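You operate a simulated robot arm through the tools that you are given. There is no shell and no other tool. Be economical: measure what you need, move in short steps, check, and stop when the job is done.

Carry out the task below with a simulated robot arm. There is one attempt and no reset: what you move stays moved.

JOB
Move the 2A and 4A fuses from the bench drawer to the rack.
Fine: shut the drawer again.

It is judged by the outcome, as a careful person would: the job done as asked, and still so three seconds after it is handed in. It fails if anything else is knocked over, pushed out of place, dropped, spilled or broken.

ROBOT AND FRAMES
A 6-joint arm with a two-finger gripper on a trunk, on a base that drives. Base frame: it is fixed to the floor where the robot stands at the start and does not move with it; the origin is under the middle of the robot, x ahead of it, y to its left, z up. Readings come in mm, degrees, newtons and seconds.
With the tool pointing down near the work surface it reaches from about 280 to 720 mm from the robot's upright axis, wherever it stands. Its first joint turns from -166.0 to 166.0 degrees. Places, roughly: bench drawer [700, 100, 700]; drawer pocket A [600, 300, 600]; drawer pocket B [600, 200, 600]; drawer pocket C [700, 200, 600]; foot of fuse 1 [700, 200, 600]; foot of fuse 2 [600, 300, 600]; rack pocket 1 [500, 100, 800]; rack pocket 2 [600, 100, 800]; rack pocket 3 [600, 0, 800]; rack pocket 4 [600, 0, 800]. Payload 1.57 kg.
The TCP is the grasp point between the finger pads, 21 mm short of the fingertips. In the tool frame z runs along the fingers and y along their closing line. Largest opening 70 mm; the body of the gripper starts 50 mm behind the TCP.
Orientation is that of the tool frame in the base frame, as a unit quaternion [x, y, z, w]. With the fingers straight down and closing along the base's y, the tool's x points along the base's -x, its y along +y and its z along -z.

CONTROLS
- The arm moves only by the tool jog_arm. Its argument "plan" is a list of rows, each a list of 7 numbers: the shift along the tool's x, y, z in mm, then the turn, a rotation vector about the tool's x, y, z in degrees, then the closure in counts, from 0 (fully open) to 255 (shut). In form: [[dx, dy, dz, ax, ay, az, jaw], ...]. A call has 1 to 10 rows; each row shifts and turns the commanded pose from where the row before left it, along the tool's axes as they then stand. Each row takes 0.2 s and may step no farther than 50 mm and 8.6 degrees from the row before; otherwise, or with a gripper value out of range, the whole call is refused. A pose out of reach is approached as far as the arm can. The call stops where the force on the tool passes 50 N (or 10 N more than at its start, if that is more) or the arm is blocked; 0.2 s more then pass. The fingers move at their own pace and stop on an object; they squeeze with about 30 N. The grip force told is the motor's: it shows also when the fingers shut on nothing. Time passes only in rows, and 0.2 s behind the last, so rows that do not move let the fingers close. It gives the time, the measured TCP pose, the force on the tool (base axes), the opening and the grip force at its end, in the units of the frame above (readings bear some noise), with the torque about the TCP (base axes, N m) and any sound that the robot's microphone picked up.
- Cameras (640 x 400 px; columns grow to the right, rows downward): "scene" is now at [13.8, 131.1, 1477.4]; the picture's right is [-0.30, -0.95, 0.00], its down [-0.74, 0.23, -0.64] and it looks along [0.61, -0.19, -0.77] (base axes); focal length 261 px, centre (320, 200). "wrist" rides on the gripper at [79, 4, -81] in the tool frame; the picture's right is [-0.05, 1.00, 0.00], its down [-0.67, -0.04, -0.75] and it looks along [-0.74, -0.04, 0.67] (tool axes); focal length 256 px, centre (320, 200). There is no depth. A picture from a camera that has moved, and an enlarged one, comes with that camera's place and axes in the base frame and with its lens.
- camera(camera): a new picture of that camera. It takes no simulated time.
- steer(legs): drives the robot by 1 to 6 legs, each [ahead, left, turn to the left] in mm, mm and degrees, along the robot's own axes; the way and the turn of a leg run together, so that a leg with both is an arc; at most 1500 mm and 180 degrees a leg. The arm and the cameras ride along, it lands a little off, and it stops where it bumps. It gives what a move gives.
- pan_tilt(pan, tilt): turns the head with the scene camera to pan (to the left, within 155 degrees either way) and tilt (down, from -29 to 69), counted from straight ahead of the robot. It gives what a move gives.
- enlarge(camera, box): a new picture of the part [left, top, right, bottom] of that camera's present view, enlarged. It takes no simulated time.
- finish_job(): hands the job in; it is judged then, once.

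Go step by step. Nothing tells you exact positions but the pictures and the camera data: compare them with the known pose of the tool, close in by small moves and look again before you grip or let go. The budget is 120 turns and 82 pictures, counting those below and the enlarged ones. Unless the task says otherwise, let go and move clear before handing in, and close with one line.

The tools are called after "Call:" as a command line: name --pt "numbers of a row" for each row, then --argument value for the rest, lists and objects as JSON in quotes. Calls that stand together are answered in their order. jog_arm: Moves the arm, as the interface text tells. Its arguments: {"type":"object","properties":{"plan":{"type":"array"}},"required":["plan"]} The other tools are called the same way: steer (legs) drives the base; pan_tilt (pan, tilt) turns the head that bears the scene camera; camera (camera) takes a picture; enlarge (camera, box) takes an enlarged picture of a part of a camera's view; finish_job () hands the job in.

At the start:

```text
time: 0.0
tool_pos: [400.6, -48.4, 1070.4]
tcp_rot: [-0.001, 1.0, -0.001, 0.0]
force: [0.4, -0.3, -0.4]
ft_torque: [0.0, 0.03, 0.01]
finger_gap: 70.3
grip_force: 0.0
robot x, y, heading: [0.2, -1.3, 0.1]
head pan, tilt: [-17.3, 50.3]
```

scene: 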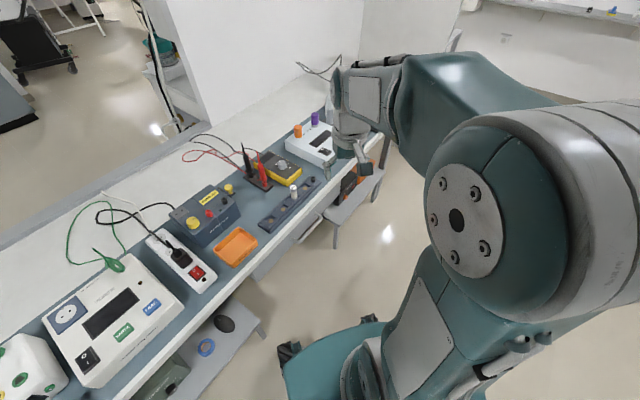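
wrist: 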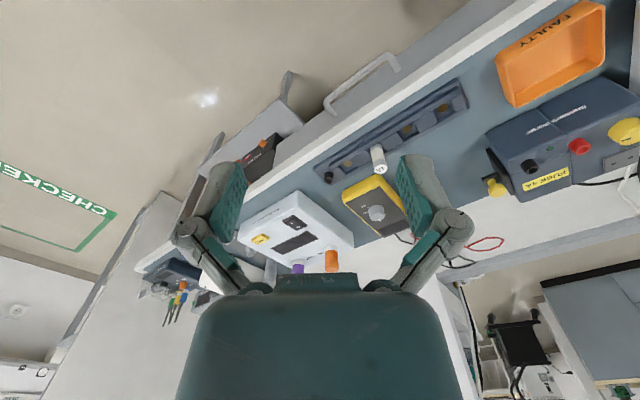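

I see a bench running diagonally, with a dark rack holding some fuses and a drawer front with a handle below it. I'll look closer at both.

Call:
enlarge --camera "scene" --box '[180, 100, 400, 300]'

Call:
enlarge --camera "wrist" --box '[220, 30, 520, 220]'

```text
2.00 times, centred on (290, 200) of scene
camera zoom: at [13.8, 131.1, 1477.4], right [-0.3, -0.95, 0.0], down [-0.74, 0.23, -0.64], along [0.61, -0.19, -0.77], focal length 522 px, centre (380, 200)
```

zoom: 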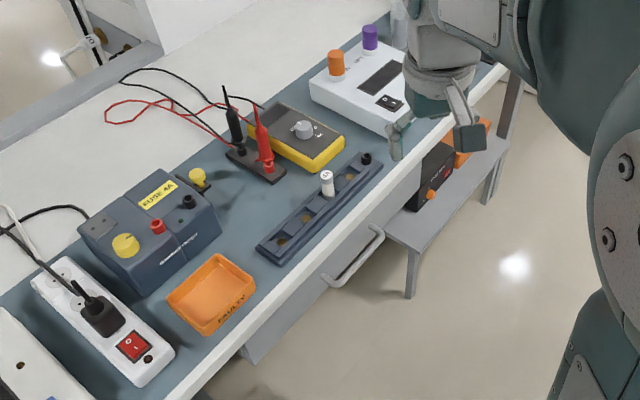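

```text
2.11 times, centred on (370, 125) of wrist
camera zoom: at [320.6, -42.9, 1150.6], right [0.05, 1.0, 0.0], down [0.67, -0.03, 0.75], along [0.74, -0.04, -0.67], focal length 539 px, centre (215, 358)
```

zoom: 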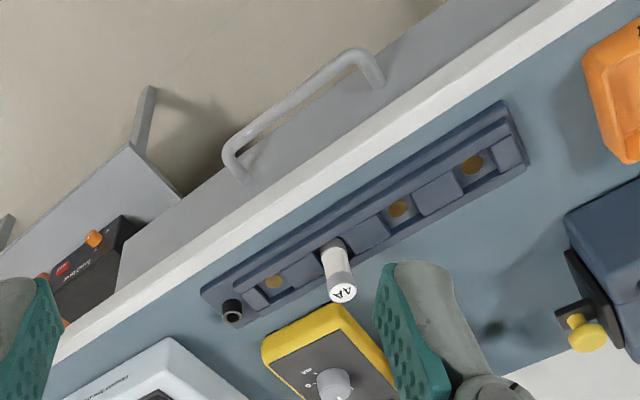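

The handle works out at about z≈645, running from (507,81) to (578,-44), so the drawer opens towards roughly (-0.87,-0.49). I'll check the rack labels and what is on the floor around the robot.

Call:
enlarge --camera "wrist" --box '[310, 70, 480, 190]'

Call:
pan_tilt --pan 10 --tilt 69

Call:
camera --camera "scene"

```text
3.33 times, centred on (395, 130) of wrist
camera zoom: at [320.6, -42.9, 1150.6], right [0.05, 1.0, 0.0], down [0.67, -0.03, 0.75], along [0.74, -0.04, -0.67], focal length 853 px, centre (70, 433)
```

zoom: 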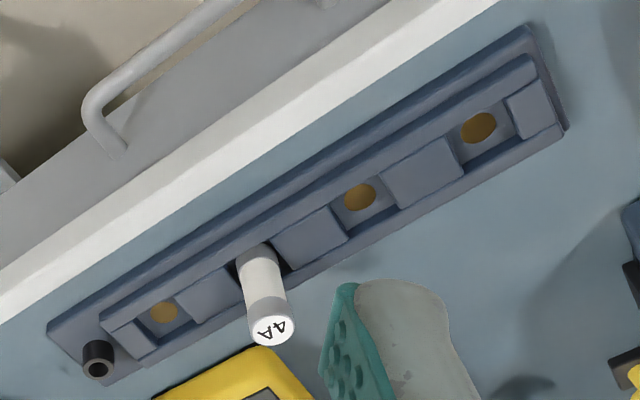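

```text
time: 0.9
tool_pos: [399.7, -48.5, 1070.0]
tcp_rot: [-0.001, 1.0, -0.001, 0.0]
force: [0.4, -0.4, -0.4]
ft_torque: [0.02, -0.02, 0.01]
finger_gap: 69.8
grip_force: 0.0
robot x, y, heading: [-1.6, 0.5, 0.4]
head pan, tilt: [10.0, 68.8]
```

```text
76 pictures are left
camera scene: at [-4.4, 163.5, 1455.9], right [0.17, -0.98, 0.0], down [-0.92, -0.16, -0.36], along [0.36, 0.06, -0.93], focal length 261 px, centre (320, 200)
```

scene: 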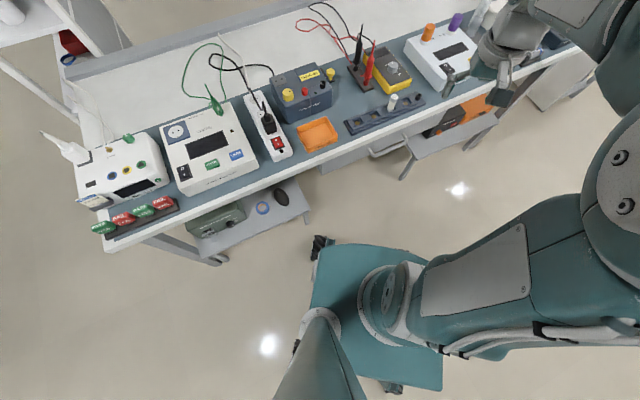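

The rack's pocket 3 already holds a 4A fuse, so pockets 1, 2 and 4 are free. I'll turn the tool to face the drawer handle, tilted 45° down with the fingers closing across the bar.

Call:
jog_arm --pt "0 0 0 0 0 7.6 0" --pt "0 0 0 0 0 7.6 0" --pt "0 0 0 0 0 7.6 0" --pt "0 0 0 0 0 7.6 0" --pt "0 0 0 0 0 7.6 0" --pt "0 0 0 0 0 7.6 0" --pt "0 0 0 0 0 7.6 0" --pt "0 0 0 0 0 7.6 0"

Call:
jog_arm --pt "0 0 30 -7.5 0 0 0" --pt "0 0 30 -7.5 0 0 0" --pt "0 0 30 -7.5 0 0 0" --pt "0 0 30 -7.5 0 0 0" --pt "0 0 0 -7.5 0 0 0" --pt "0 0 0 -7.5 0 0 0"

Call:
camera --camera "wrist"

Call:
camera --camera "scene"

```text
time: 2.7
tool_pos: [401.0, -46.6, 1068.8]
tcp_rot: [0.506, 0.863, -0.001, 0.001]
force: [0.6, 0.4, 0.4]
ft_torque: [-0.02, 0.02, 0.05]
finger_gap: 70.1
grip_force: 0.3
robot x, y, heading: [2.9, 1.5, -0.2]
head pan, tilt: [10.0, 68.8]
```

```text
time: 4.1
tool_pos: [418.6, -37.6, 951.1]
tcp_rot: [0.469, 0.797, 0.329, 0.194]
force: [0.5, -0.3, 0.9]
ft_torque: [-0.02, 0.0, 0.02]
finger_gap: 69.9
grip_force: 0.2
robot x, y, heading: [0.4, -0.2, 0.1]
head pan, tilt: [10.0, 68.8]
```

```text
75 pictures are left
camera wrist: at [333.4, 6.5, 1012.2], right [0.64, 0.3, 0.71], down [-0.16, -0.85, 0.5], along [0.75, -0.43, -0.5], focal length 256 px, centre (320, 200)
```

wrist: 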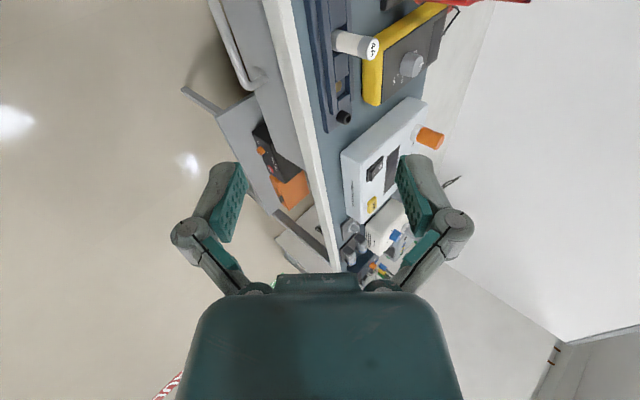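

```text
74 pictures are left
camera scene: at [-4.5, 163.2, 1455.9], right [0.17, -0.98, 0.0], down [-0.92, -0.16, -0.36], along [0.36, 0.06, -0.93], focal length 261 px, centre (320, 200)
```

scene: 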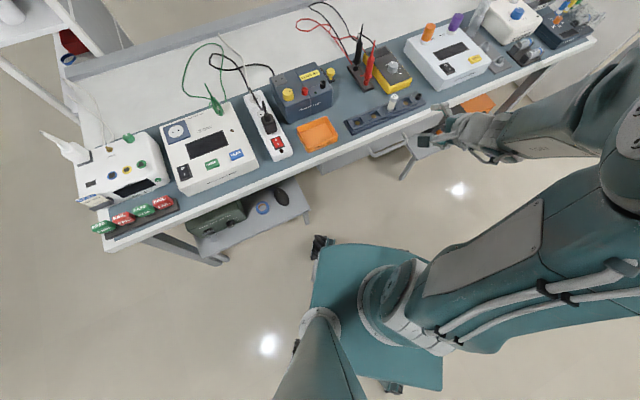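

The tool is oriented as planned. I'll enlarge both views around the handle to triangulate it better.

Call:
enlarge --camera "wrist" --box '[180, 0, 360, 112]'

Call:
enlarge --camera "scene" --box '[330, 70, 490, 170]'

```text
3.56 times, centred on (270, 56) of wrist
camera zoom: at [333.4, 6.5, 1012.2], right [0.64, 0.3, 0.71], down [-0.16, -0.85, 0.5], along [0.75, -0.43, -0.5], focal length 910 px, centre (498, 712)
```

zoom: 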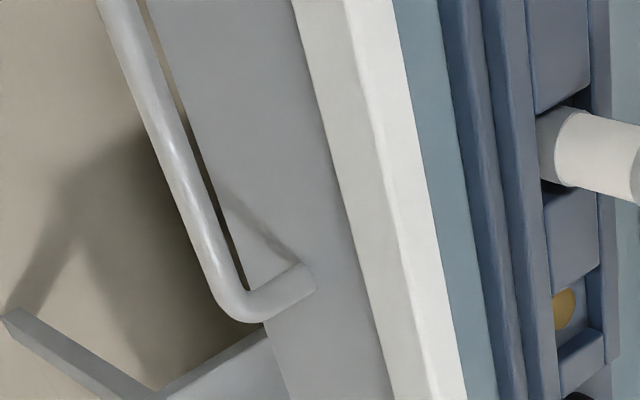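

```text
4.00 times, centred on (410, 120) of scene
camera zoom: at [-4.5, 163.2, 1455.9], right [0.17, -0.98, 0.0], down [-0.92, -0.16, -0.36], along [0.36, 0.06, -0.93], focal length 1045 px, centre (-40, 520)
```

zoom: 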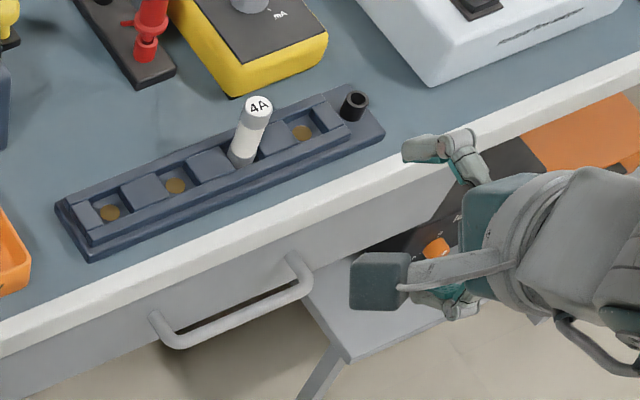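

The bar's midpoint is near (540,12,655) and it stands about 32 mm off the drawer face. I'll flatten the tool to about 25° down, half-close the fingers and go to a spot 100 mm short of the bar.

Call:
jog_arm --pt "0 0 0 -6.7 0 0 110" --pt "0 0 0 -6.7 0 0 110" --pt "0 0 0 -6.6 0 0 110" --pt "-2.5 -35.5 23.8 0 0 0 110" --pt "-2.5 -35.5 23.8 0 0 0 110" --pt "-2.5 -35.5 23.8 0 0 0 110" --pt "-2.5 -35.5 23.8 0 0 0 110" --pt "-2.5 -35.5 23.8 0 0 0 110" --pt "-2.5 -35.5 23.8 0 0 0 110"

Call:
camera --camera "wrist"

Call:
enlarge --camera "scene" --box '[330, 70, 490, 170]'

```text
time: 6.1
tool_pos: [462.5, -32.8, 701.1]
tcp_rot: [0.427, 0.727, 0.463, 0.273]
force: [0.8, 0.2, -0.4]
ft_torque: [0.01, 0.02, -0.03]
finger_gap: 39.8
grip_force: 0.0
robot x, y, heading: [1.3, 1.3, -0.1]
head pan, tilt: [10.0, 68.8]
```

```text
71 pictures are left
camera wrist: at [360.9, 3.1, 739.4], right [0.39, 0.16, 0.91], down [-0.28, -0.92, 0.28], along [0.88, -0.36, -0.32], focal length 256 px, centre (320, 200)
```

wrist: 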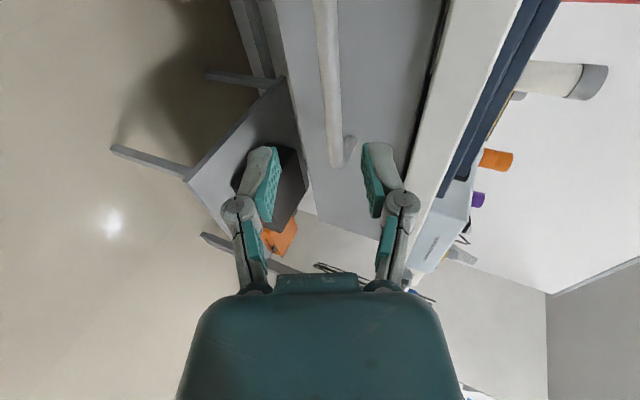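

```text
4.00 times, centred on (410, 120) of scene
camera zoom: at [-3.6, 162.7, 1456.0], right [0.17, -0.98, 0.0], down [-0.92, -0.16, -0.36], along [0.36, 0.06, -0.93], focal length 1045 px, centre (-40, 520)
```

zoom: 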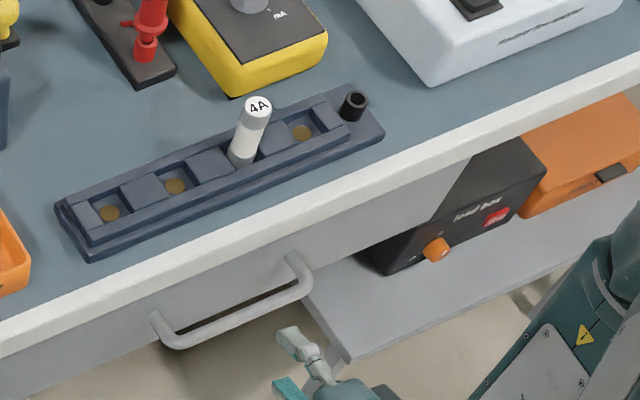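

The bar lies about 8 mm above the tool axis in the wrist view. I'll shift up by that and advance part of the way, then look again.

Call:
jog_arm --pt "0 8 15 0 0 0 110" --pt "0 0 20 0 0 0 110" --pt "0 0 20 0 0 0 110"

Call:
camera --camera "wrist"

Call:
enlarge --camera "scene" --box '[330, 70, 490, 170]'

```text
time: 6.9
tool_pos: [507.4, -5.5, 683.8]
tcp_rot: [0.427, 0.728, 0.463, 0.272]
force: [-0.9, 0.9, 0.0]
ft_torque: [-0.01, 0.0, -0.02]
finger_gap: 39.9
grip_force: 0.0
robot x, y, heading: [3.8, -0.6, 0.1]
head pan, tilt: [10.0, 68.8]
```

```text
69 pictures are left
camera wrist: at [406.6, 30.1, 722.7], right [0.39, 0.16, 0.91], down [-0.28, -0.92, 0.28], along [0.88, -0.36, -0.32], focal length 256 px, centre (320, 200)
```

wrist: 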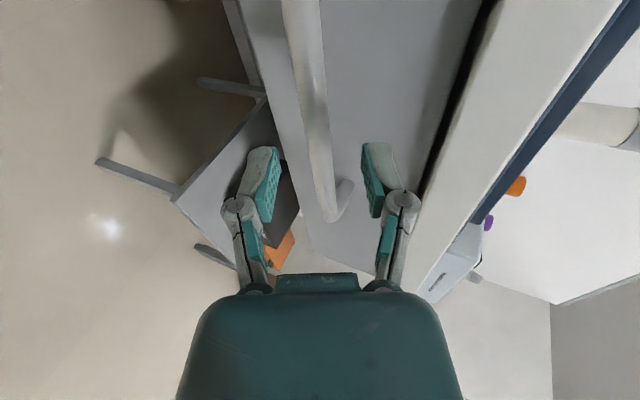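

```text
4.00 times, centred on (410, 120) of scene
camera zoom: at [-3.5, 163.4, 1455.9], right [0.17, -0.98, 0.0], down [-0.92, -0.16, -0.36], along [0.36, 0.06, -0.93], focal length 1045 px, centre (-40, 520)
```

zoom: 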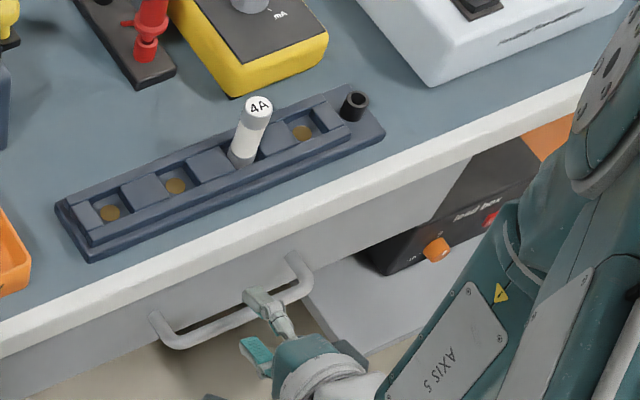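

The bar is about 33 mm ahead of the TCP and sits between the fingers. I'll advance 26 mm and close on it.

Call:
jog_arm --pt "0 0 13 0 0 0 110" --pt "0 0 13 0 0 0 110" --pt "0 0 0 0 0 0 255" --pt "0 0 0 0 0 0 255" --pt "0 0 0 0 0 0 255"

Call:
camera --camera "wrist"

```text
time: 8.1
tool_pos: [529.2, 6.5, 674.0]
tcp_rot: [0.427, 0.727, 0.463, 0.272]
force: [-10.4, -1.4, 12.2]
ft_torque: [-0.43, -0.27, 0.1]
finger_gap: 11.6
grip_force: 31.9
robot x, y, heading: [2.0, 0.1, -0.1]
head pan, tilt: [10.0, 68.8]
```

```text
67 pictures are left
camera wrist: at [427.7, 42.2, 711.9], right [0.39, 0.16, 0.91], down [-0.28, -0.92, 0.28], along [0.88, -0.36, -0.32], focal length 256 px, centre (320, 200)
```

wrist: 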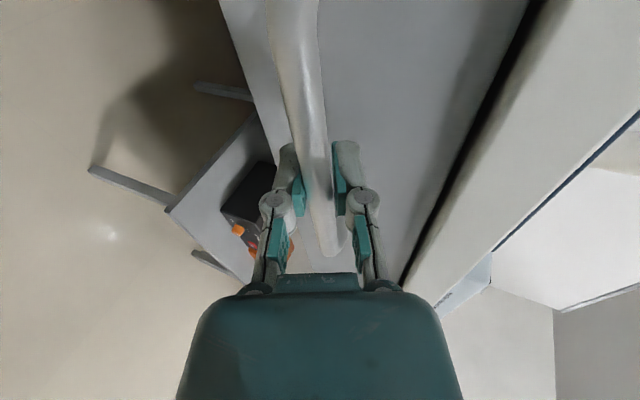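

The handle is gripped at 11.6 mm. I'll pull horizontally along the drawer's outward normal and watch the force.

Call:
jog_arm --pt "0 -4.2 -9.1 0 0 0 255" --pt "0 -6.3 -13.6 0 0 0 255" --pt "0 -6.3 -13.6 0 0 0 255" --pt "0 -6.3 -13.6 0 0 0 255"

Call:
enlarge --camera "scene" --box '[330, 70, 490, 170]'

```text
time: 9.1
tool_pos: [480.7, -24.0, 674.0]
tcp_rot: [0.426, 0.726, 0.464, 0.274]
force: [17.6, -26.3, 4.0]
ft_torque: [-0.36, -0.24, 0.28]
finger_gap: 11.6
grip_force: 32.2
robot x, y, heading: [-2.1, -1.9, 0.1]
head pan, tilt: [10.0, 68.8]
```

```text
4.00 times, centred on (410, 120) of scene
camera zoom: at [-2.9, 157.5, 1456.5], right [0.17, -0.98, 0.0], down [-0.92, -0.16, -0.36], along [0.36, 0.07, -0.93], focal length 1045 px, centre (-40, 520)
```

zoom: 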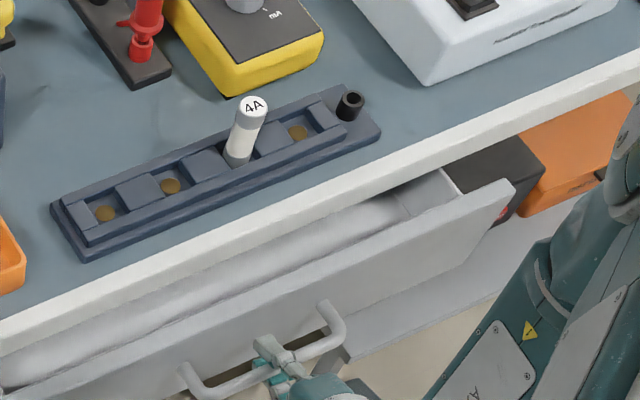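

The drawer slides out, but its axis is nearer 32° and there is some side load. I'll correct the direction and keep pulling.

Call:
jog_arm --pt "-2.5 0 0 0 0 0 255" --pt "-1 -7.6 -16.3 0 0 0 255" --pt "-1 -7.6 -16.3 0 0 0 255" --pt "-1 -7.6 -16.3 0 0 0 255" --pt "-1 -7.6 -16.3 0 0 0 255"

Call:
camera --camera "scene"

```text
time: 10.3
tool_pos: [422.5, -63.4, 673.8]
tcp_rot: [0.426, 0.726, 0.465, 0.275]
force: [16.9, -22.4, 30.6]
ft_torque: [-0.28, -0.13, 0.22]
finger_gap: 11.3
grip_force: 32.3
robot x, y, heading: [-1.5, -1.3, 0.2]
head pan, tilt: [10.0, 68.8]
```

```text
65 pictures are left
camera scene: at [-5.0, 158.6, 1456.5], right [0.17, -0.98, 0.0], down [-0.92, -0.16, -0.36], along [0.36, 0.07, -0.93], focal length 261 px, centre (320, 200)
```

scene: 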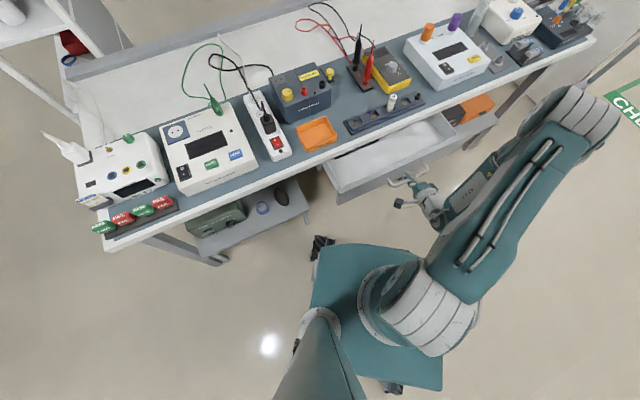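

The true slide direction is about 33.5°. I'll relieve the side and vertical loads and continue pulling.

Call:
jog_arm --pt "-2.5 1.8 -0.8 0 0 0 255" --pt "-1.4 -7.6 -16.3 0 0 0 255" --pt "-1.4 -7.6 -16.3 0 0 0 255" --pt "-1.4 -7.6 -16.3 0 0 0 255" --pt "-1.4 -7.6 -16.3 0 0 0 255"

Call:
camera --camera "scene"

```text
time: 11.5
tool_pos: [364.0, -106.0, 673.2]
tcp_rot: [0.427, 0.727, 0.463, 0.273]
force: [15.8, -24.4, 7.9]
ft_torque: [-0.31, -0.22, 0.23]
finger_gap: 11.5
grip_force: 31.6
robot x, y, heading: [0.1, 1.6, 0.2]
head pan, tilt: [10.0, 68.8]
```

```text
64 pictures are left
camera scene: at [-3.9, 157.7, 1456.5], right [0.17, -0.98, 0.0], down [-0.92, -0.16, -0.36], along [0.36, 0.07, -0.93], focal length 261 px, centre (320, 200)
```

scene: 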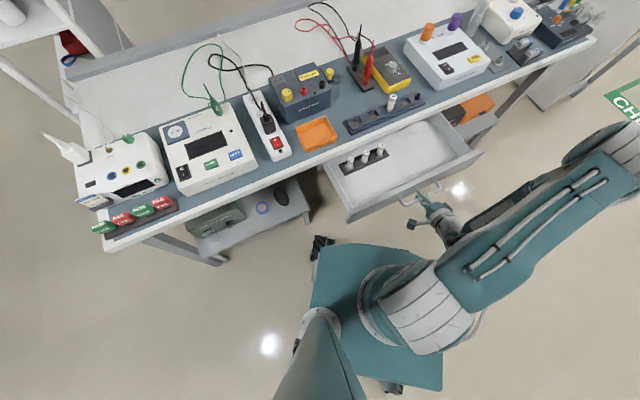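

The drawer shows a small tray with three fuses. I'll zoom in to see whether it is open far enough.

Call:
enlarge --camera "scene" --box '[310, 90, 470, 190]'

Call:
enlarge --camera "scene" --box '[330, 130, 402, 175]'

```text
4.00 times, centred on (390, 140) of scene
camera zoom: at [-3.9, 157.7, 1456.5], right [0.17, -0.98, 0.0], down [-0.92, -0.16, -0.36], along [0.36, 0.07, -0.93], focal length 1045 px, centre (40, 440)
```

zoom: 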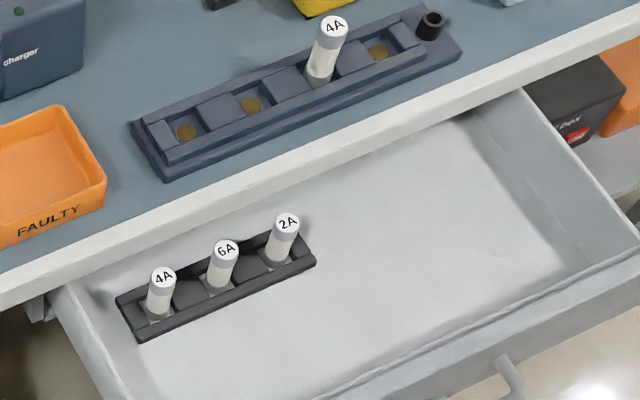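

```text
8.89 times, centred on (366, 152) of scene
camera zoom: at [-3.9, 157.7, 1456.5], right [0.17, -0.98, 0.0], down [-0.92, -0.16, -0.36], along [0.36, 0.07, -0.93], focal length 2322 px, centre (-89, 622)
```

zoom: 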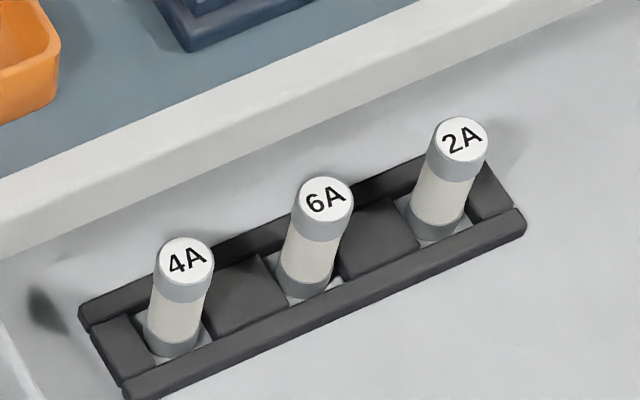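

The three fuses in the drawer are 4A (left), 6A (middle) and 2A (right). The slide axis looks nearer 36°, so I'll pull about 75 mm more along that to clear the bench edge.

Call:
jog_arm --pt "-2.8 0 0 0 0 0 255" --pt "-2.2 -7.5 -16.2 0 0 0 255" --pt "-2.2 -7.5 -16.2 0 0 0 255" --pt "-2.2 -7.5 -16.2 0 0 0 255" --pt "-2.2 -7.5 -16.2 0 0 0 255"

Call:
camera --camera "scene"

```text
time: 12.7
tool_pos: [305.0, -148.3, 672.8]
tcp_rot: [0.428, 0.727, 0.463, 0.27]
force: [2.8, -5.3, -43.5]
ft_torque: [-0.35, -0.58, -0.18]
finger_gap: 11.5
grip_force: 31.8
robot x, y, heading: [0.6, -1.9, -0.0]
head pan, tilt: [10.0, 68.8]
```

```text
61 pictures are left
camera scene: at [-3.0, 159.0, 1456.2], right [0.17, -0.98, 0.0], down [-0.92, -0.16, -0.36], along [0.35, 0.07, -0.93], focal length 261 px, centre (320, 200)
```

scene: 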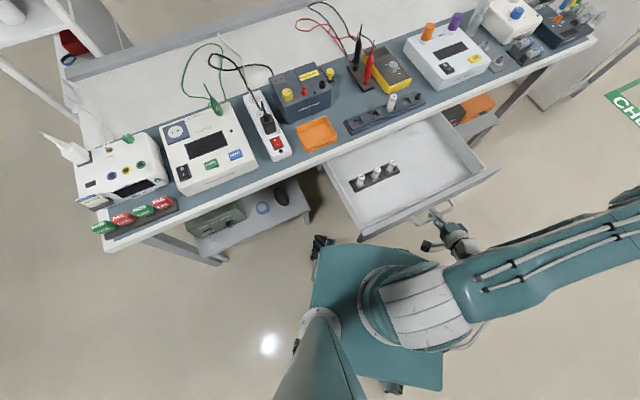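

The drawer is open about 270 mm and the fuses are clear of the bench edge. I'll relieve the downward load, let go, back out along the tool axis and rise.

Call:
jog_arm --pt "0 -2.5 1 0 0 0 255" --pt "0 0 0 0 0 0 110" --pt "0 0 0 0 0 0 110" --pt "0 0 -25 0 0 0 110" --pt "0 0 -30 0 0 0 110"

Call:
camera --camera "wrist"

```text
time: 13.9
tool_pos: [262.4, -173.0, 695.1]
tcp_rot: [0.427, 0.727, 0.465, 0.271]
force: [-0.3, -0.4, -0.2]
ft_torque: [0.0, 0.01, -0.02]
finger_gap: 39.9
grip_force: 0.0
robot x, y, heading: [0.4, 4.3, 0.2]
head pan, tilt: [10.0, 68.8]
```

```text
60 pictures are left
camera wrist: at [161.1, -138.6, 733.8], right [0.39, 0.16, 0.91], down [-0.28, -0.92, 0.28], along [0.88, -0.36, -0.32], focal length 256 px, centre (320, 200)
```

wrist: 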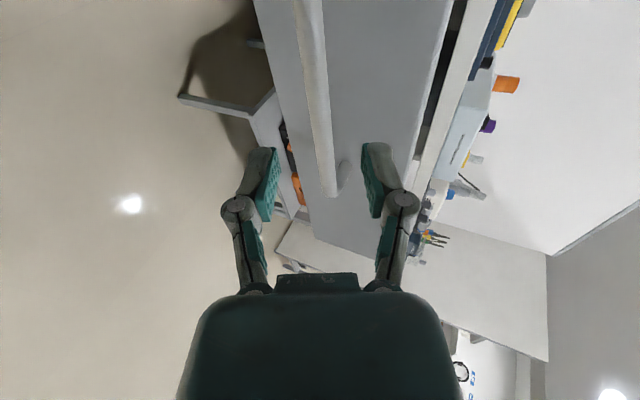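

The gripper is clear of the handle. I'll rise straight up, then turn the tool to point down with its closing line along the fuse row and the camera on the robot's side.

Call:
jog_arm --pt "0 40.8 -19 0 0 0 60" --pt "0 40.8 -19 0 0 0 60" --pt "0 40.8 -19 0 0 0 60" --pt "0 40.8 -19 0 0 0 60" --pt "0 40.8 -19 0 0 0 60" --pt "0 40.8 -19 0 0 0 60"

Call:
jog_arm --pt "0 0 0 8.1 0 0 60" --pt "0 0 0 8.1 0 0 60" --pt "0 0 0 8.1 0 0 60" --pt "0 0 0 8.1 0 0 60" --pt "0 0 0 8.1 0 0 60" --pt "0 0 0 8.1 0 0 60" --pt "0 0 0 8.1 0 0 60" --pt "0 0 0 8.3 0 0 60"

Call:
jog_arm --pt "0 30 0 0 0 -8.1 60" --pt "0 30 0 0 0 -8 60" --pt "0 30 0 0 0 -8 60" --pt "0 0 0 0 0 -8 60" --pt "0 0 0 0 0 -8 60" --pt "0 0 0 0 0 -8 60" --pt "0 0 0 0 0 -8 60" --pt "0 0 0 0 0 -8 60" --pt "0 0 0 0 0 -8 60" --pt "0 0 0 0 0 -8 60"

Call:
jog_arm --pt "0 0 0 0 0 -8 60" --pt "0 0 0 0 0 -8 60"

```text
time: 15.3
tool_pos: [263.6, -175.6, 967.5]
tcp_rot: [0.426, 0.727, 0.463, 0.273]
force: [-0.5, 0.1, 1.0]
ft_torque: [0.0, 0.01, -0.01]
finger_gap: 53.5
grip_force: 0.0
out of reach, approached as far as the arm can: row 5
robot x, y, heading: [1.3, -1.7, 0.3]
head pan, tilt: [10.0, 68.8]
```

```text
time: 17.1
tool_pos: [263.0, -179.5, 966.0]
tcp_rot: [0.507, 0.862, -0.001, 0.0]
force: [-0.4, 0.6, -0.3]
ft_torque: [0.0, 0.01, 0.02]
finger_gap: 53.5
grip_force: 0.0
robot x, y, heading: [2.7, 1.0, -0.2]
head pan, tilt: [10.0, 68.8]
```

```text
time: 19.3
tool_pos: [336.0, -123.2, 964.6]
tcp_rot: [-0.168, 0.986, -0.001, 0.0]
force: [-0.1, -0.2, 0.5]
ft_torque: [0.0, 0.02, -0.03]
finger_gap: 53.5
grip_force: 0.3
robot x, y, heading: [0.6, -0.3, 0.1]
head pan, tilt: [10.0, 68.8]
```

```text
time: 19.9
tool_pos: [336.7, -124.2, 964.7]
tcp_rot: [-0.305, 0.952, -0.001, 0.0]
force: [-0.1, -0.3, 0.1]
ft_torque: [0.01, -0.01, 0.0]
finger_gap: 53.8
grip_force: 0.0
robot x, y, heading: [-2.2, -1.6, 0.1]
head pan, tilt: [10.0, 68.8]
```

The tool points down with its closing line along the row. I'll take pictures to locate the fuses.

Call:
camera --camera "wrist"

Call:
enlarge --camera "scene" --box '[330, 90, 458, 170]'

```text
59 pictures are left
camera wrist: at [269.0, -165.5, 1046.6], right [-0.54, 0.84, 0.0], down [0.56, 0.36, 0.74], along [0.63, 0.4, -0.67], focal length 256 px, centre (320, 200)
```

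wrist: 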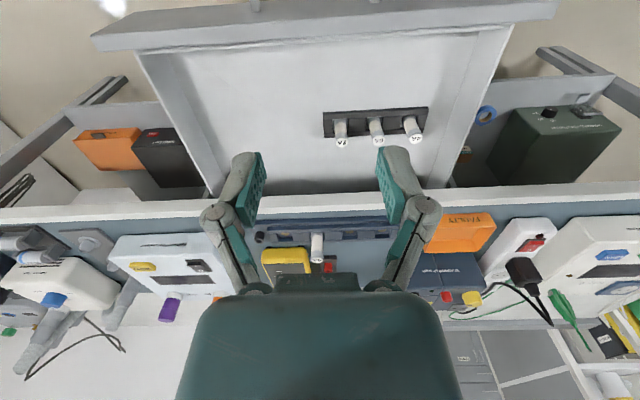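

```text
5.00 times, centred on (394, 130) of scene
camera zoom: at [-4.6, 163.2, 1455.9], right [0.17, -0.98, 0.0], down [-0.92, -0.16, -0.36], along [0.36, 0.06, -0.93], focal length 1306 px, centre (-50, 550)
```

zoom: 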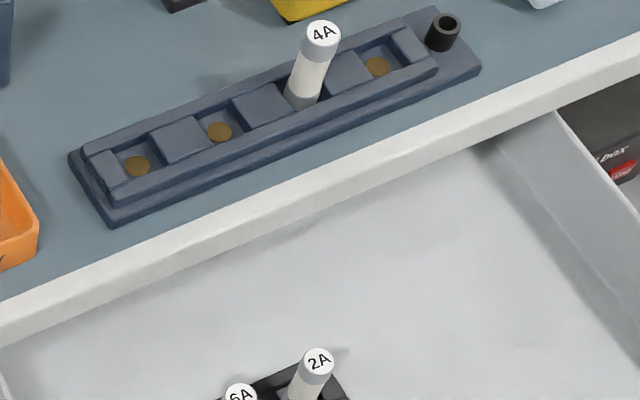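

The 2A's top triangulates to about (461,-4,698) and the 4A's to about (390,91,698). I'll hover over the 2A.

Call:
jog_arm --pt "-34 5 33 0 0 0 60" --pt "-34 5 33 0 0 0 60" --pt "-34 5 33 0 0 0 60" --pt "-34 5 33 0 0 0 60" --pt "-34 5 33 0 0 0 60"

Call:
camera --camera "wrist"

```text
time: 21.1
tool_pos: [461.3, -5.4, 800.9]
tcp_rot: [-0.303, 0.953, 0.0, 0.0]
force: [0.3, 0.7, -0.5]
ft_torque: [0.0, 0.02, 0.01]
finger_gap: 53.3
grip_force: 0.0
robot x, y, heading: [3.3, -2.4, 0.0]
head pan, tilt: [10.0, 68.8]
```

```text
57 pictures are left
camera wrist: at [393.6, -45.7, 881.6], right [-0.53, 0.85, 0.0], down [0.56, 0.36, 0.74], along [0.63, 0.4, -0.67], focal length 256 px, centre (320, 200)
```

wrist: 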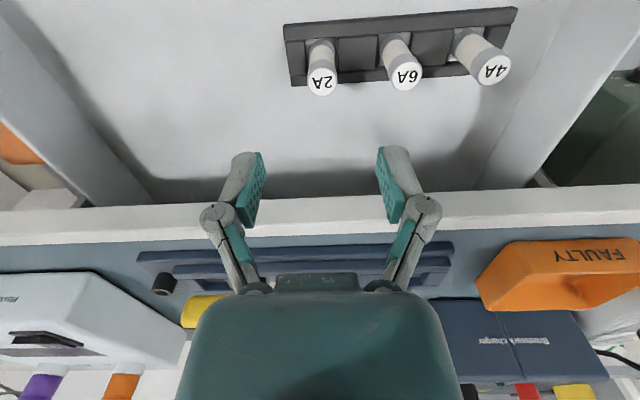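

The 2A sits right on the tool axis. I'll descend 60 mm and look again to confirm.

Call:
jog_arm --pt "0 0 30 0 0 0 60" --pt "0 0 25 0 0 0 60"

Call:
camera --camera "wrist"

Call:
enlarge --camera "scene" --box '[330, 120, 458, 200]'

```text
time: 21.7
tool_pos: [458.6, -8.3, 746.6]
tcp_rot: [-0.303, 0.953, -0.001, 0.0]
force: [0.3, -0.7, 0.0]
ft_torque: [0.01, 0.02, 0.01]
finger_gap: 53.5
grip_force: 0.0
robot x, y, heading: [-2.3, -1.6, -0.2]
head pan, tilt: [10.0, 68.8]
```

```text
56 pictures are left
camera wrist: at [392.2, -48.7, 827.9], right [-0.53, 0.85, 0.0], down [0.56, 0.36, 0.74], along [0.63, 0.4, -0.67], focal length 256 px, centre (320, 200)
```

wrist: 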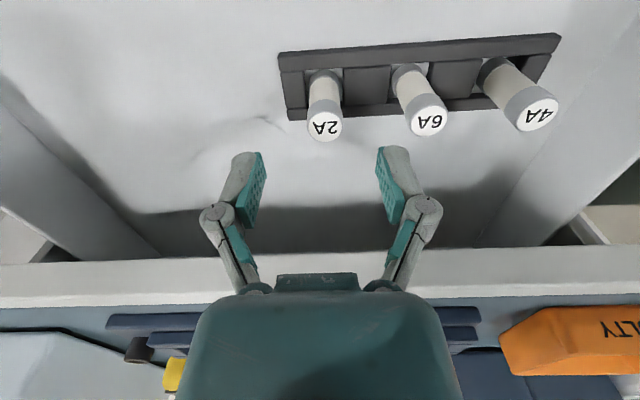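

```text
5.00 times, centred on (394, 160) of scene
camera zoom: at [-3.6, 163.6, 1455.8], right [0.17, -0.98, 0.0], down [-0.92, -0.16, -0.36], along [0.36, 0.06, -0.93], focal length 1306 px, centre (-50, 400)
```

zoom: 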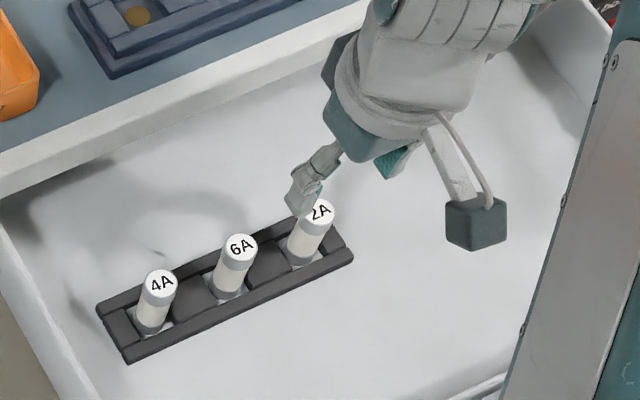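

The 2A's top is near z≈704 and a few millimetres off the tool axis. I'll correct, descend to about z 678 and check before closing.

Call:
jog_arm --pt "2 2.5 0 0 0 0 60" --pt "0 0 25 0 0 0 60" --pt "0 0 25 0 0 0 60" --pt "0 0 18 0 0 0 60"

Call:
camera --camera "wrist"

```text
time: 22.7
tool_pos: [456.7, -4.9, 675.7]
tcp_rot: [-0.303, 0.953, -0.001, 0.0]
force: [-0.1, -0.1, 1.0]
ft_torque: [0.0, 0.02, 0.04]
finger_gap: 53.2
grip_force: 0.1
robot x, y, heading: [1.9, 3.2, 0.0]
head pan, tilt: [10.0, 68.8]
```

```text
54 pictures are left
camera wrist: at [390.2, -46.4, 757.8], right [-0.53, 0.85, 0.0], down [0.56, 0.36, 0.74], along [0.63, 0.4, -0.67], focal length 256 px, centre (320, 200)
```

wrist: 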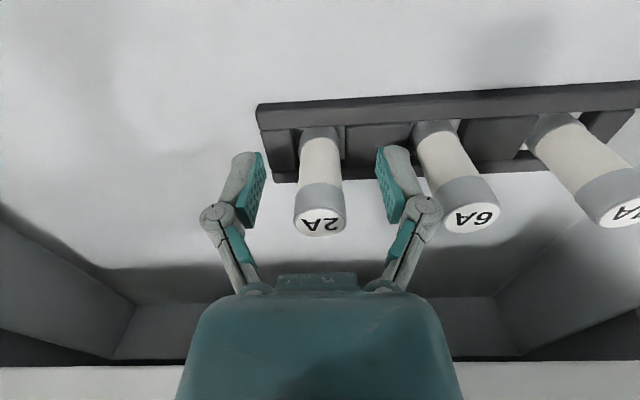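

The 2A is centred between the fingers with the grip about 22 mm below its top. I'll close.

Call:
jog_arm --pt "0 0 0 0 0 0 255" --pt "0 0 0 0 0 0 255" --pt "0 0 0 0 0 0 255"

Call:
jog_arm --pt "0 0 -10 0 0 0 255" --pt "0 0 -25 0 0 0 255" --pt "0 0 -35 0 0 0 255"

Call:
camera --camera "wrist"

Call:
enlarge --camera "scene" --box '[330, 120, 458, 200]'

```text
time: 23.5
tool_pos: [458.7, -4.0, 677.1]
tcp_rot: [-0.303, 0.953, -0.001, 0.0]
force: [-0.5, 1.1, 19.7]
ft_torque: [0.07, -0.09, 0.0]
finger_gap: 20.5
grip_force: 29.8
robot x, y, heading: [-0.1, 2.5, 0.4]
head pan, tilt: [10.0, 68.8]
```

```text
time: 24.3
tool_pos: [456.2, -4.2, 748.3]
tcp_rot: [-0.303, 0.953, -0.001, 0.0]
force: [0.3, -0.3, -0.9]
ft_torque: [0.01, -0.02, 0.01]
finger_gap: 20.6
grip_force: 30.3
robot x, y, heading: [-2.8, 0.9, -0.1]
head pan, tilt: [10.0, 68.8]
```

```text
53 pictures are left
camera wrist: at [388.6, -45.5, 829.2], right [-0.53, 0.85, 0.0], down [0.56, 0.36, 0.74], along [0.63, 0.4, -0.67], focal length 256 px, centre (320, 200)
```

wrist: 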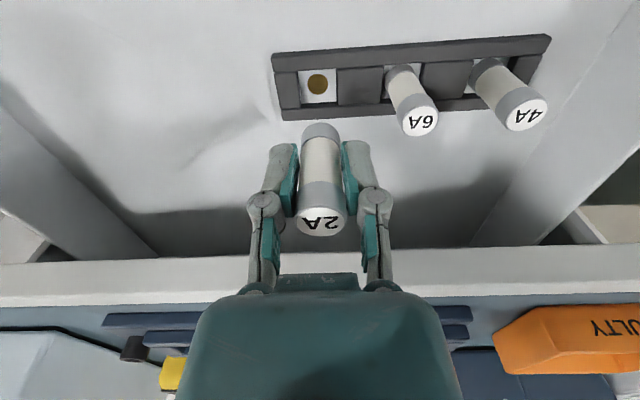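

```text
5.00 times, centred on (394, 160) of scene
camera zoom: at [-3.5, 163.7, 1455.9], right [0.17, -0.98, 0.0], down [-0.92, -0.16, -0.36], along [0.36, 0.06, -0.93], focal length 1306 px, centre (-50, 400)
```

zoom: 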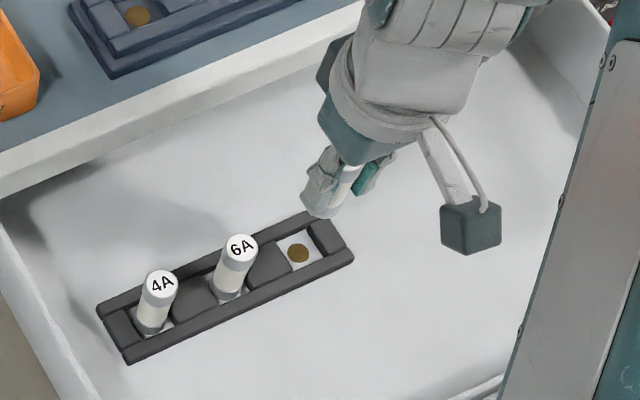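

I have the 2A; foot roughly 26 mm below the TCP. The rack pockets triangulate to P1≈(530,136,780) and P2≈(565,88,780), so I'll lift and hover over P2.

Call:
jog_arm --pt "0 0 -45 0 0 0 255" --pt "0 0 -45 0 0 0 255" --pt "0 0 -40 0 0 0 255" --pt "-35.5 2.9 0 0 0 0 255" --pt "-35.5 2.9 0 0 0 0 255" --pt "-35.5 2.9 0 0 0 0 255" --pt "-30 2.9 0 0 0 0 255"

Call:
camera --camera "wrist"

Call:
enlarge --camera "scene" --box '[330, 70, 458, 150]'

```text
time: 25.9
tool_pos: [560.5, 82.7, 876.3]
tcp_rot: [-0.303, 0.953, -0.001, 0.0]
force: [-0.5, -0.5, -0.4]
ft_torque: [-0.02, 0.01, 0.02]
finger_gap: 20.7
grip_force: 30.4
robot x, y, heading: [1.0, 2.1, 0.2]
head pan, tilt: [10.0, 68.8]
```

```text
51 pictures are left
camera wrist: at [494.0, 41.6, 957.8], right [-0.53, 0.85, 0.0], down [0.57, 0.36, 0.74], along [0.63, 0.4, -0.67], focal length 256 px, centre (320, 200)
```

wrist: 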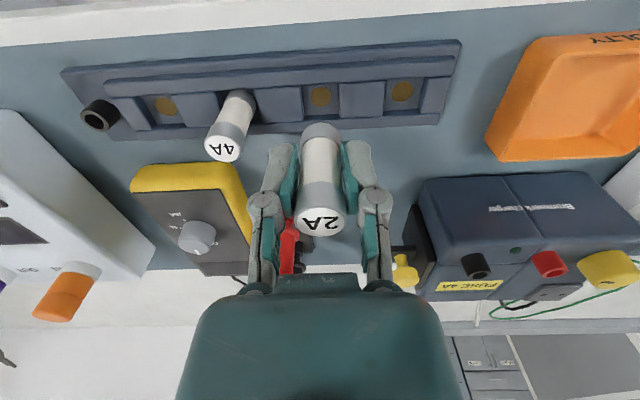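

```text
5.00 times, centred on (394, 110) of scene
camera zoom: at [-3.2, 164.8, 1455.7], right [0.17, -0.98, 0.0], down [-0.92, -0.16, -0.36], along [0.36, 0.06, -0.93], focal length 1306 px, centre (-50, 650)
```

zoom: 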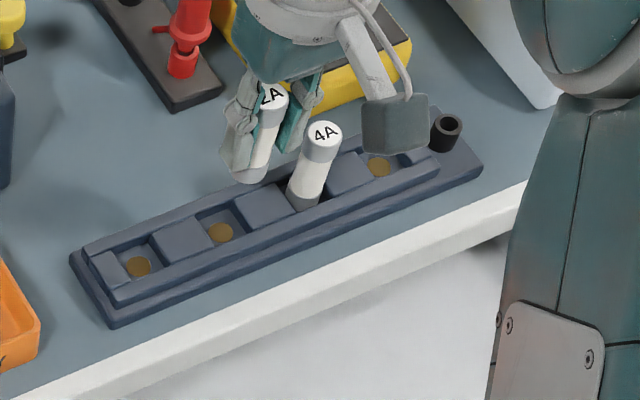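

P2's disc appears in line, about 8 mm further towards the bench. I'll shift and descend 40 mm, then re-check.

Call:
jog_arm --pt "-8 0 0 0 0 0 255" --pt "0 0 20 0 0 0 255" --pt "0 0 20 0 0 0 255"

Call:
enlarge --camera "wrist" --box '[240, 40, 400, 240]'

Call:
enlarge --camera "scene" --box '[340, 80, 420, 130]'

```text
time: 26.7
tool_pos: [568.1, 87.0, 836.1]
tcp_rot: [-0.303, 0.953, -0.001, 0.0]
force: [-0.1, -0.4, -0.1]
ft_torque: [0.01, 0.05, 0.01]
finger_gap: 20.9
grip_force: 30.7
robot x, y, heading: [2.0, 0.5, 0.1]
head pan, tilt: [10.0, 68.8]
```

```text
2.00 times, centred on (320, 140) of wrist
camera zoom: at [501.1, 46.0, 917.1], right [-0.53, 0.85, 0.0], down [0.56, 0.36, 0.74], along [0.63, 0.4, -0.67], focal length 512 px, centre (320, 320)
```

zoom: 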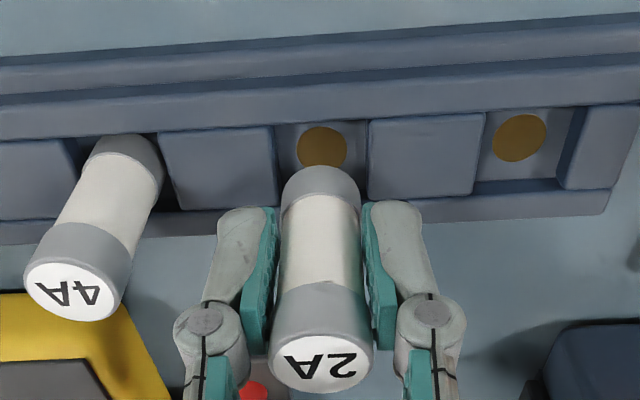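

```text
8.00 times, centred on (380, 105) of scene
camera zoom: at [-3.3, 164.3, 1455.8], right [0.17, -0.98, 0.0], down [-0.92, -0.16, -0.36], along [0.36, 0.06, -0.93], focal length 2089 px, centre (-160, 960)
```

zoom: 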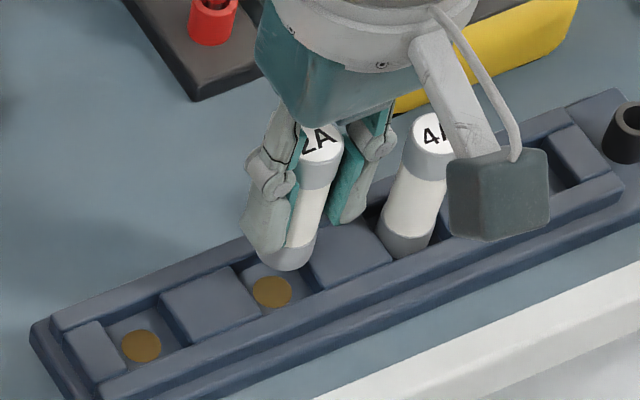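

The scene view suggests the foot is directly above P2's disc, about 23 mm up. I'll lower 14 mm and check the alignment again.

Call:
jog_arm --pt "0 0 7 0 0 0 255" --pt "0 0 7 0 0 0 255"

Call:
enlarge --camera "wrist" --box '[240, 70, 400, 170]'

Call:
enlarge --camera "scene" --box '[340, 80, 420, 130]'

```text
time: 27.3
tool_pos: [568.2, 87.1, 820.9]
tcp_rot: [-0.303, 0.953, -0.001, -0.001]
force: [0.3, 0.3, -1.1]
ft_torque: [0.0, 0.01, 0.02]
finger_gap: 20.8
grip_force: 30.0
robot x, y, heading: [2.5, -2.7, -0.0]
head pan, tilt: [10.0, 68.8]
```

```text
4.00 times, centred on (320, 120) of wrist
camera zoom: at [501.3, 46.1, 903.1], right [-0.53, 0.85, 0.0], down [0.56, 0.36, 0.74], along [0.63, 0.4, -0.67], focal length 1024 px, centre (320, 520)
```

zoom: 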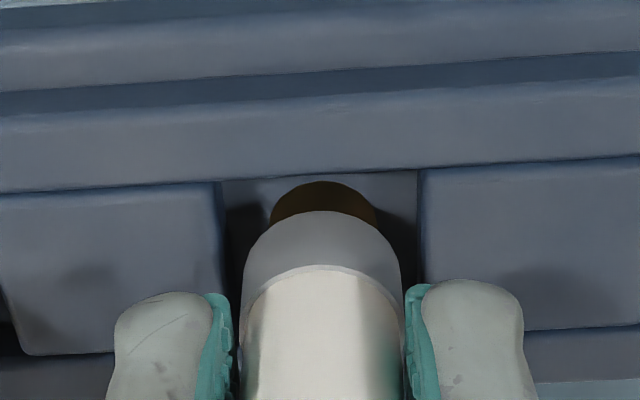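

```text
8.00 times, centred on (380, 105) of scene
camera zoom: at [-3.2, 164.3, 1455.8], right [0.17, -0.98, 0.0], down [-0.92, -0.16, -0.36], along [0.36, 0.06, -0.93], focal length 2089 px, centre (-160, 960)
```

zoom: 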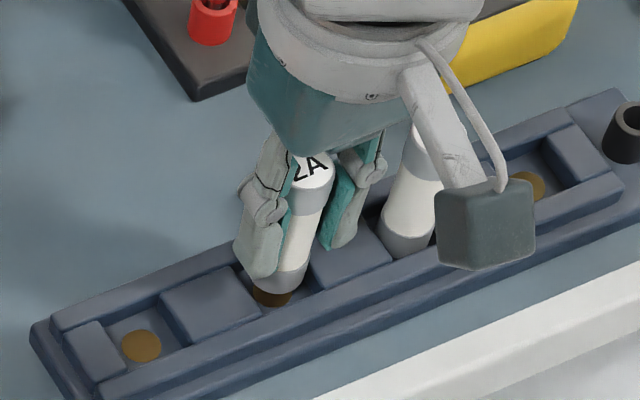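

Both views agree the foot is about 11 mm above the disc and centred. I'll lower 9 mm, then feel for contact in small steps.

Call:
jog_arm --pt "0 0 5 0 0 0 255" --pt "0 0 4 0 0 0 255"

Call:
jog_arm --pt "0 0 1.5 0 0 0 255"

Call:
enlarge --camera "scene" --box '[340, 80, 420, 130]'

```text
time: 27.9
tool_pos: [568.0, 88.5, 813.1]
tcp_rot: [-0.304, 0.953, -0.001, 0.0]
force: [-0.7, 0.2, -0.4]
ft_torque: [-0.01, -0.01, -0.01]
finger_gap: 20.8
grip_force: 29.9
robot x, y, heading: [-0.8, 0.1, -0.1]
head pan, tilt: [10.0, 68.8]
```

```text
time: 28.3
tool_pos: [567.0, 87.7, 811.9]
tcp_rot: [-0.303, 0.953, -0.001, 0.0]
force: [-2.9, -2.8, 4.0]
ft_torque: [-0.1, 0.1, -0.01]
finger_gap: 20.9
grip_force: 30.6
robot x, y, heading: [-0.5, 4.9, -0.1]
head pan, tilt: [10.0, 68.8]
```

```text
8.00 times, centred on (380, 105) of scene
camera zoom: at [-3.7, 163.8, 1455.8], right [0.17, -0.98, 0.0], down [-0.92, -0.16, -0.36], along [0.36, 0.06, -0.93], focal length 2089 px, centre (-160, 960)
```

zoom: 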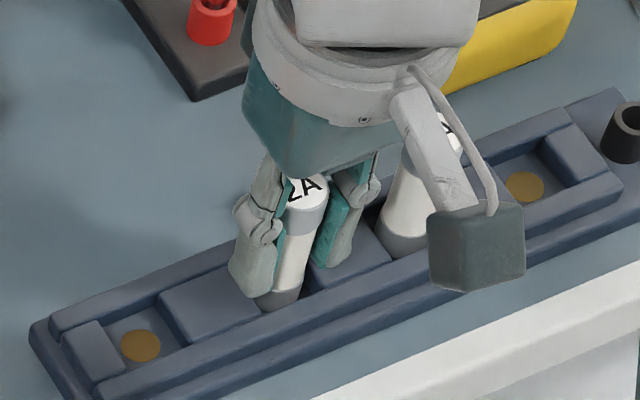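

There's a light contact, with a small push back towards the robot. I'll ease 1.5 mm that way and lower a bit more.

Call:
jog_arm --pt "1.5 0 0 0 0 0 255"

Call:
jog_arm --pt "0 0 1.2 0 0 0 255"

```text
time: 28.7
tool_pos: [567.5, 86.3, 812.2]
tcp_rot: [-0.304, 0.953, -0.001, 0.0]
force: [1.5, -2.1, -0.2]
ft_torque: [-0.01, -0.13, -0.03]
finger_gap: 20.8
grip_force: 29.8
robot x, y, heading: [1.4, -3.1, -0.2]
head pan, tilt: [10.0, 68.8]
```

```text
time: 29.1
tool_pos: [567.0, 86.6, 812.0]
tcp_rot: [-0.303, 0.953, -0.001, 0.0]
force: [-0.6, -3.9, 7.7]
ft_torque: [-0.14, -0.05, -0.02]
finger_gap: 20.6
grip_force: 30.3
robot x, y, heading: [1.2, -1.3, -0.3]
head pan, tilt: [10.0, 68.8]
```

Vertical contact is building at z≈812, which suggests it is seated. I'll check the wrist view before releasing.

Call:
enlarge --camera "wrist" --box '[220, 60, 420, 185]'

```text
3.20 times, centred on (320, 122) of wrist
camera zoom: at [499.8, 45.5, 893.5], right [-0.53, 0.85, 0.0], down [0.56, 0.36, 0.75], along [0.63, 0.4, -0.67], focal length 819 px, centre (320, 448)
```

zoom: 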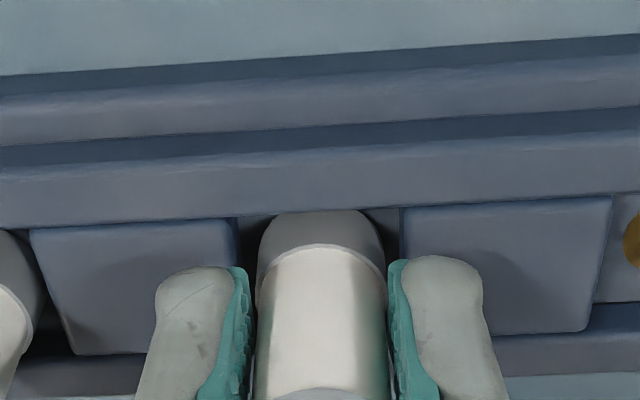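

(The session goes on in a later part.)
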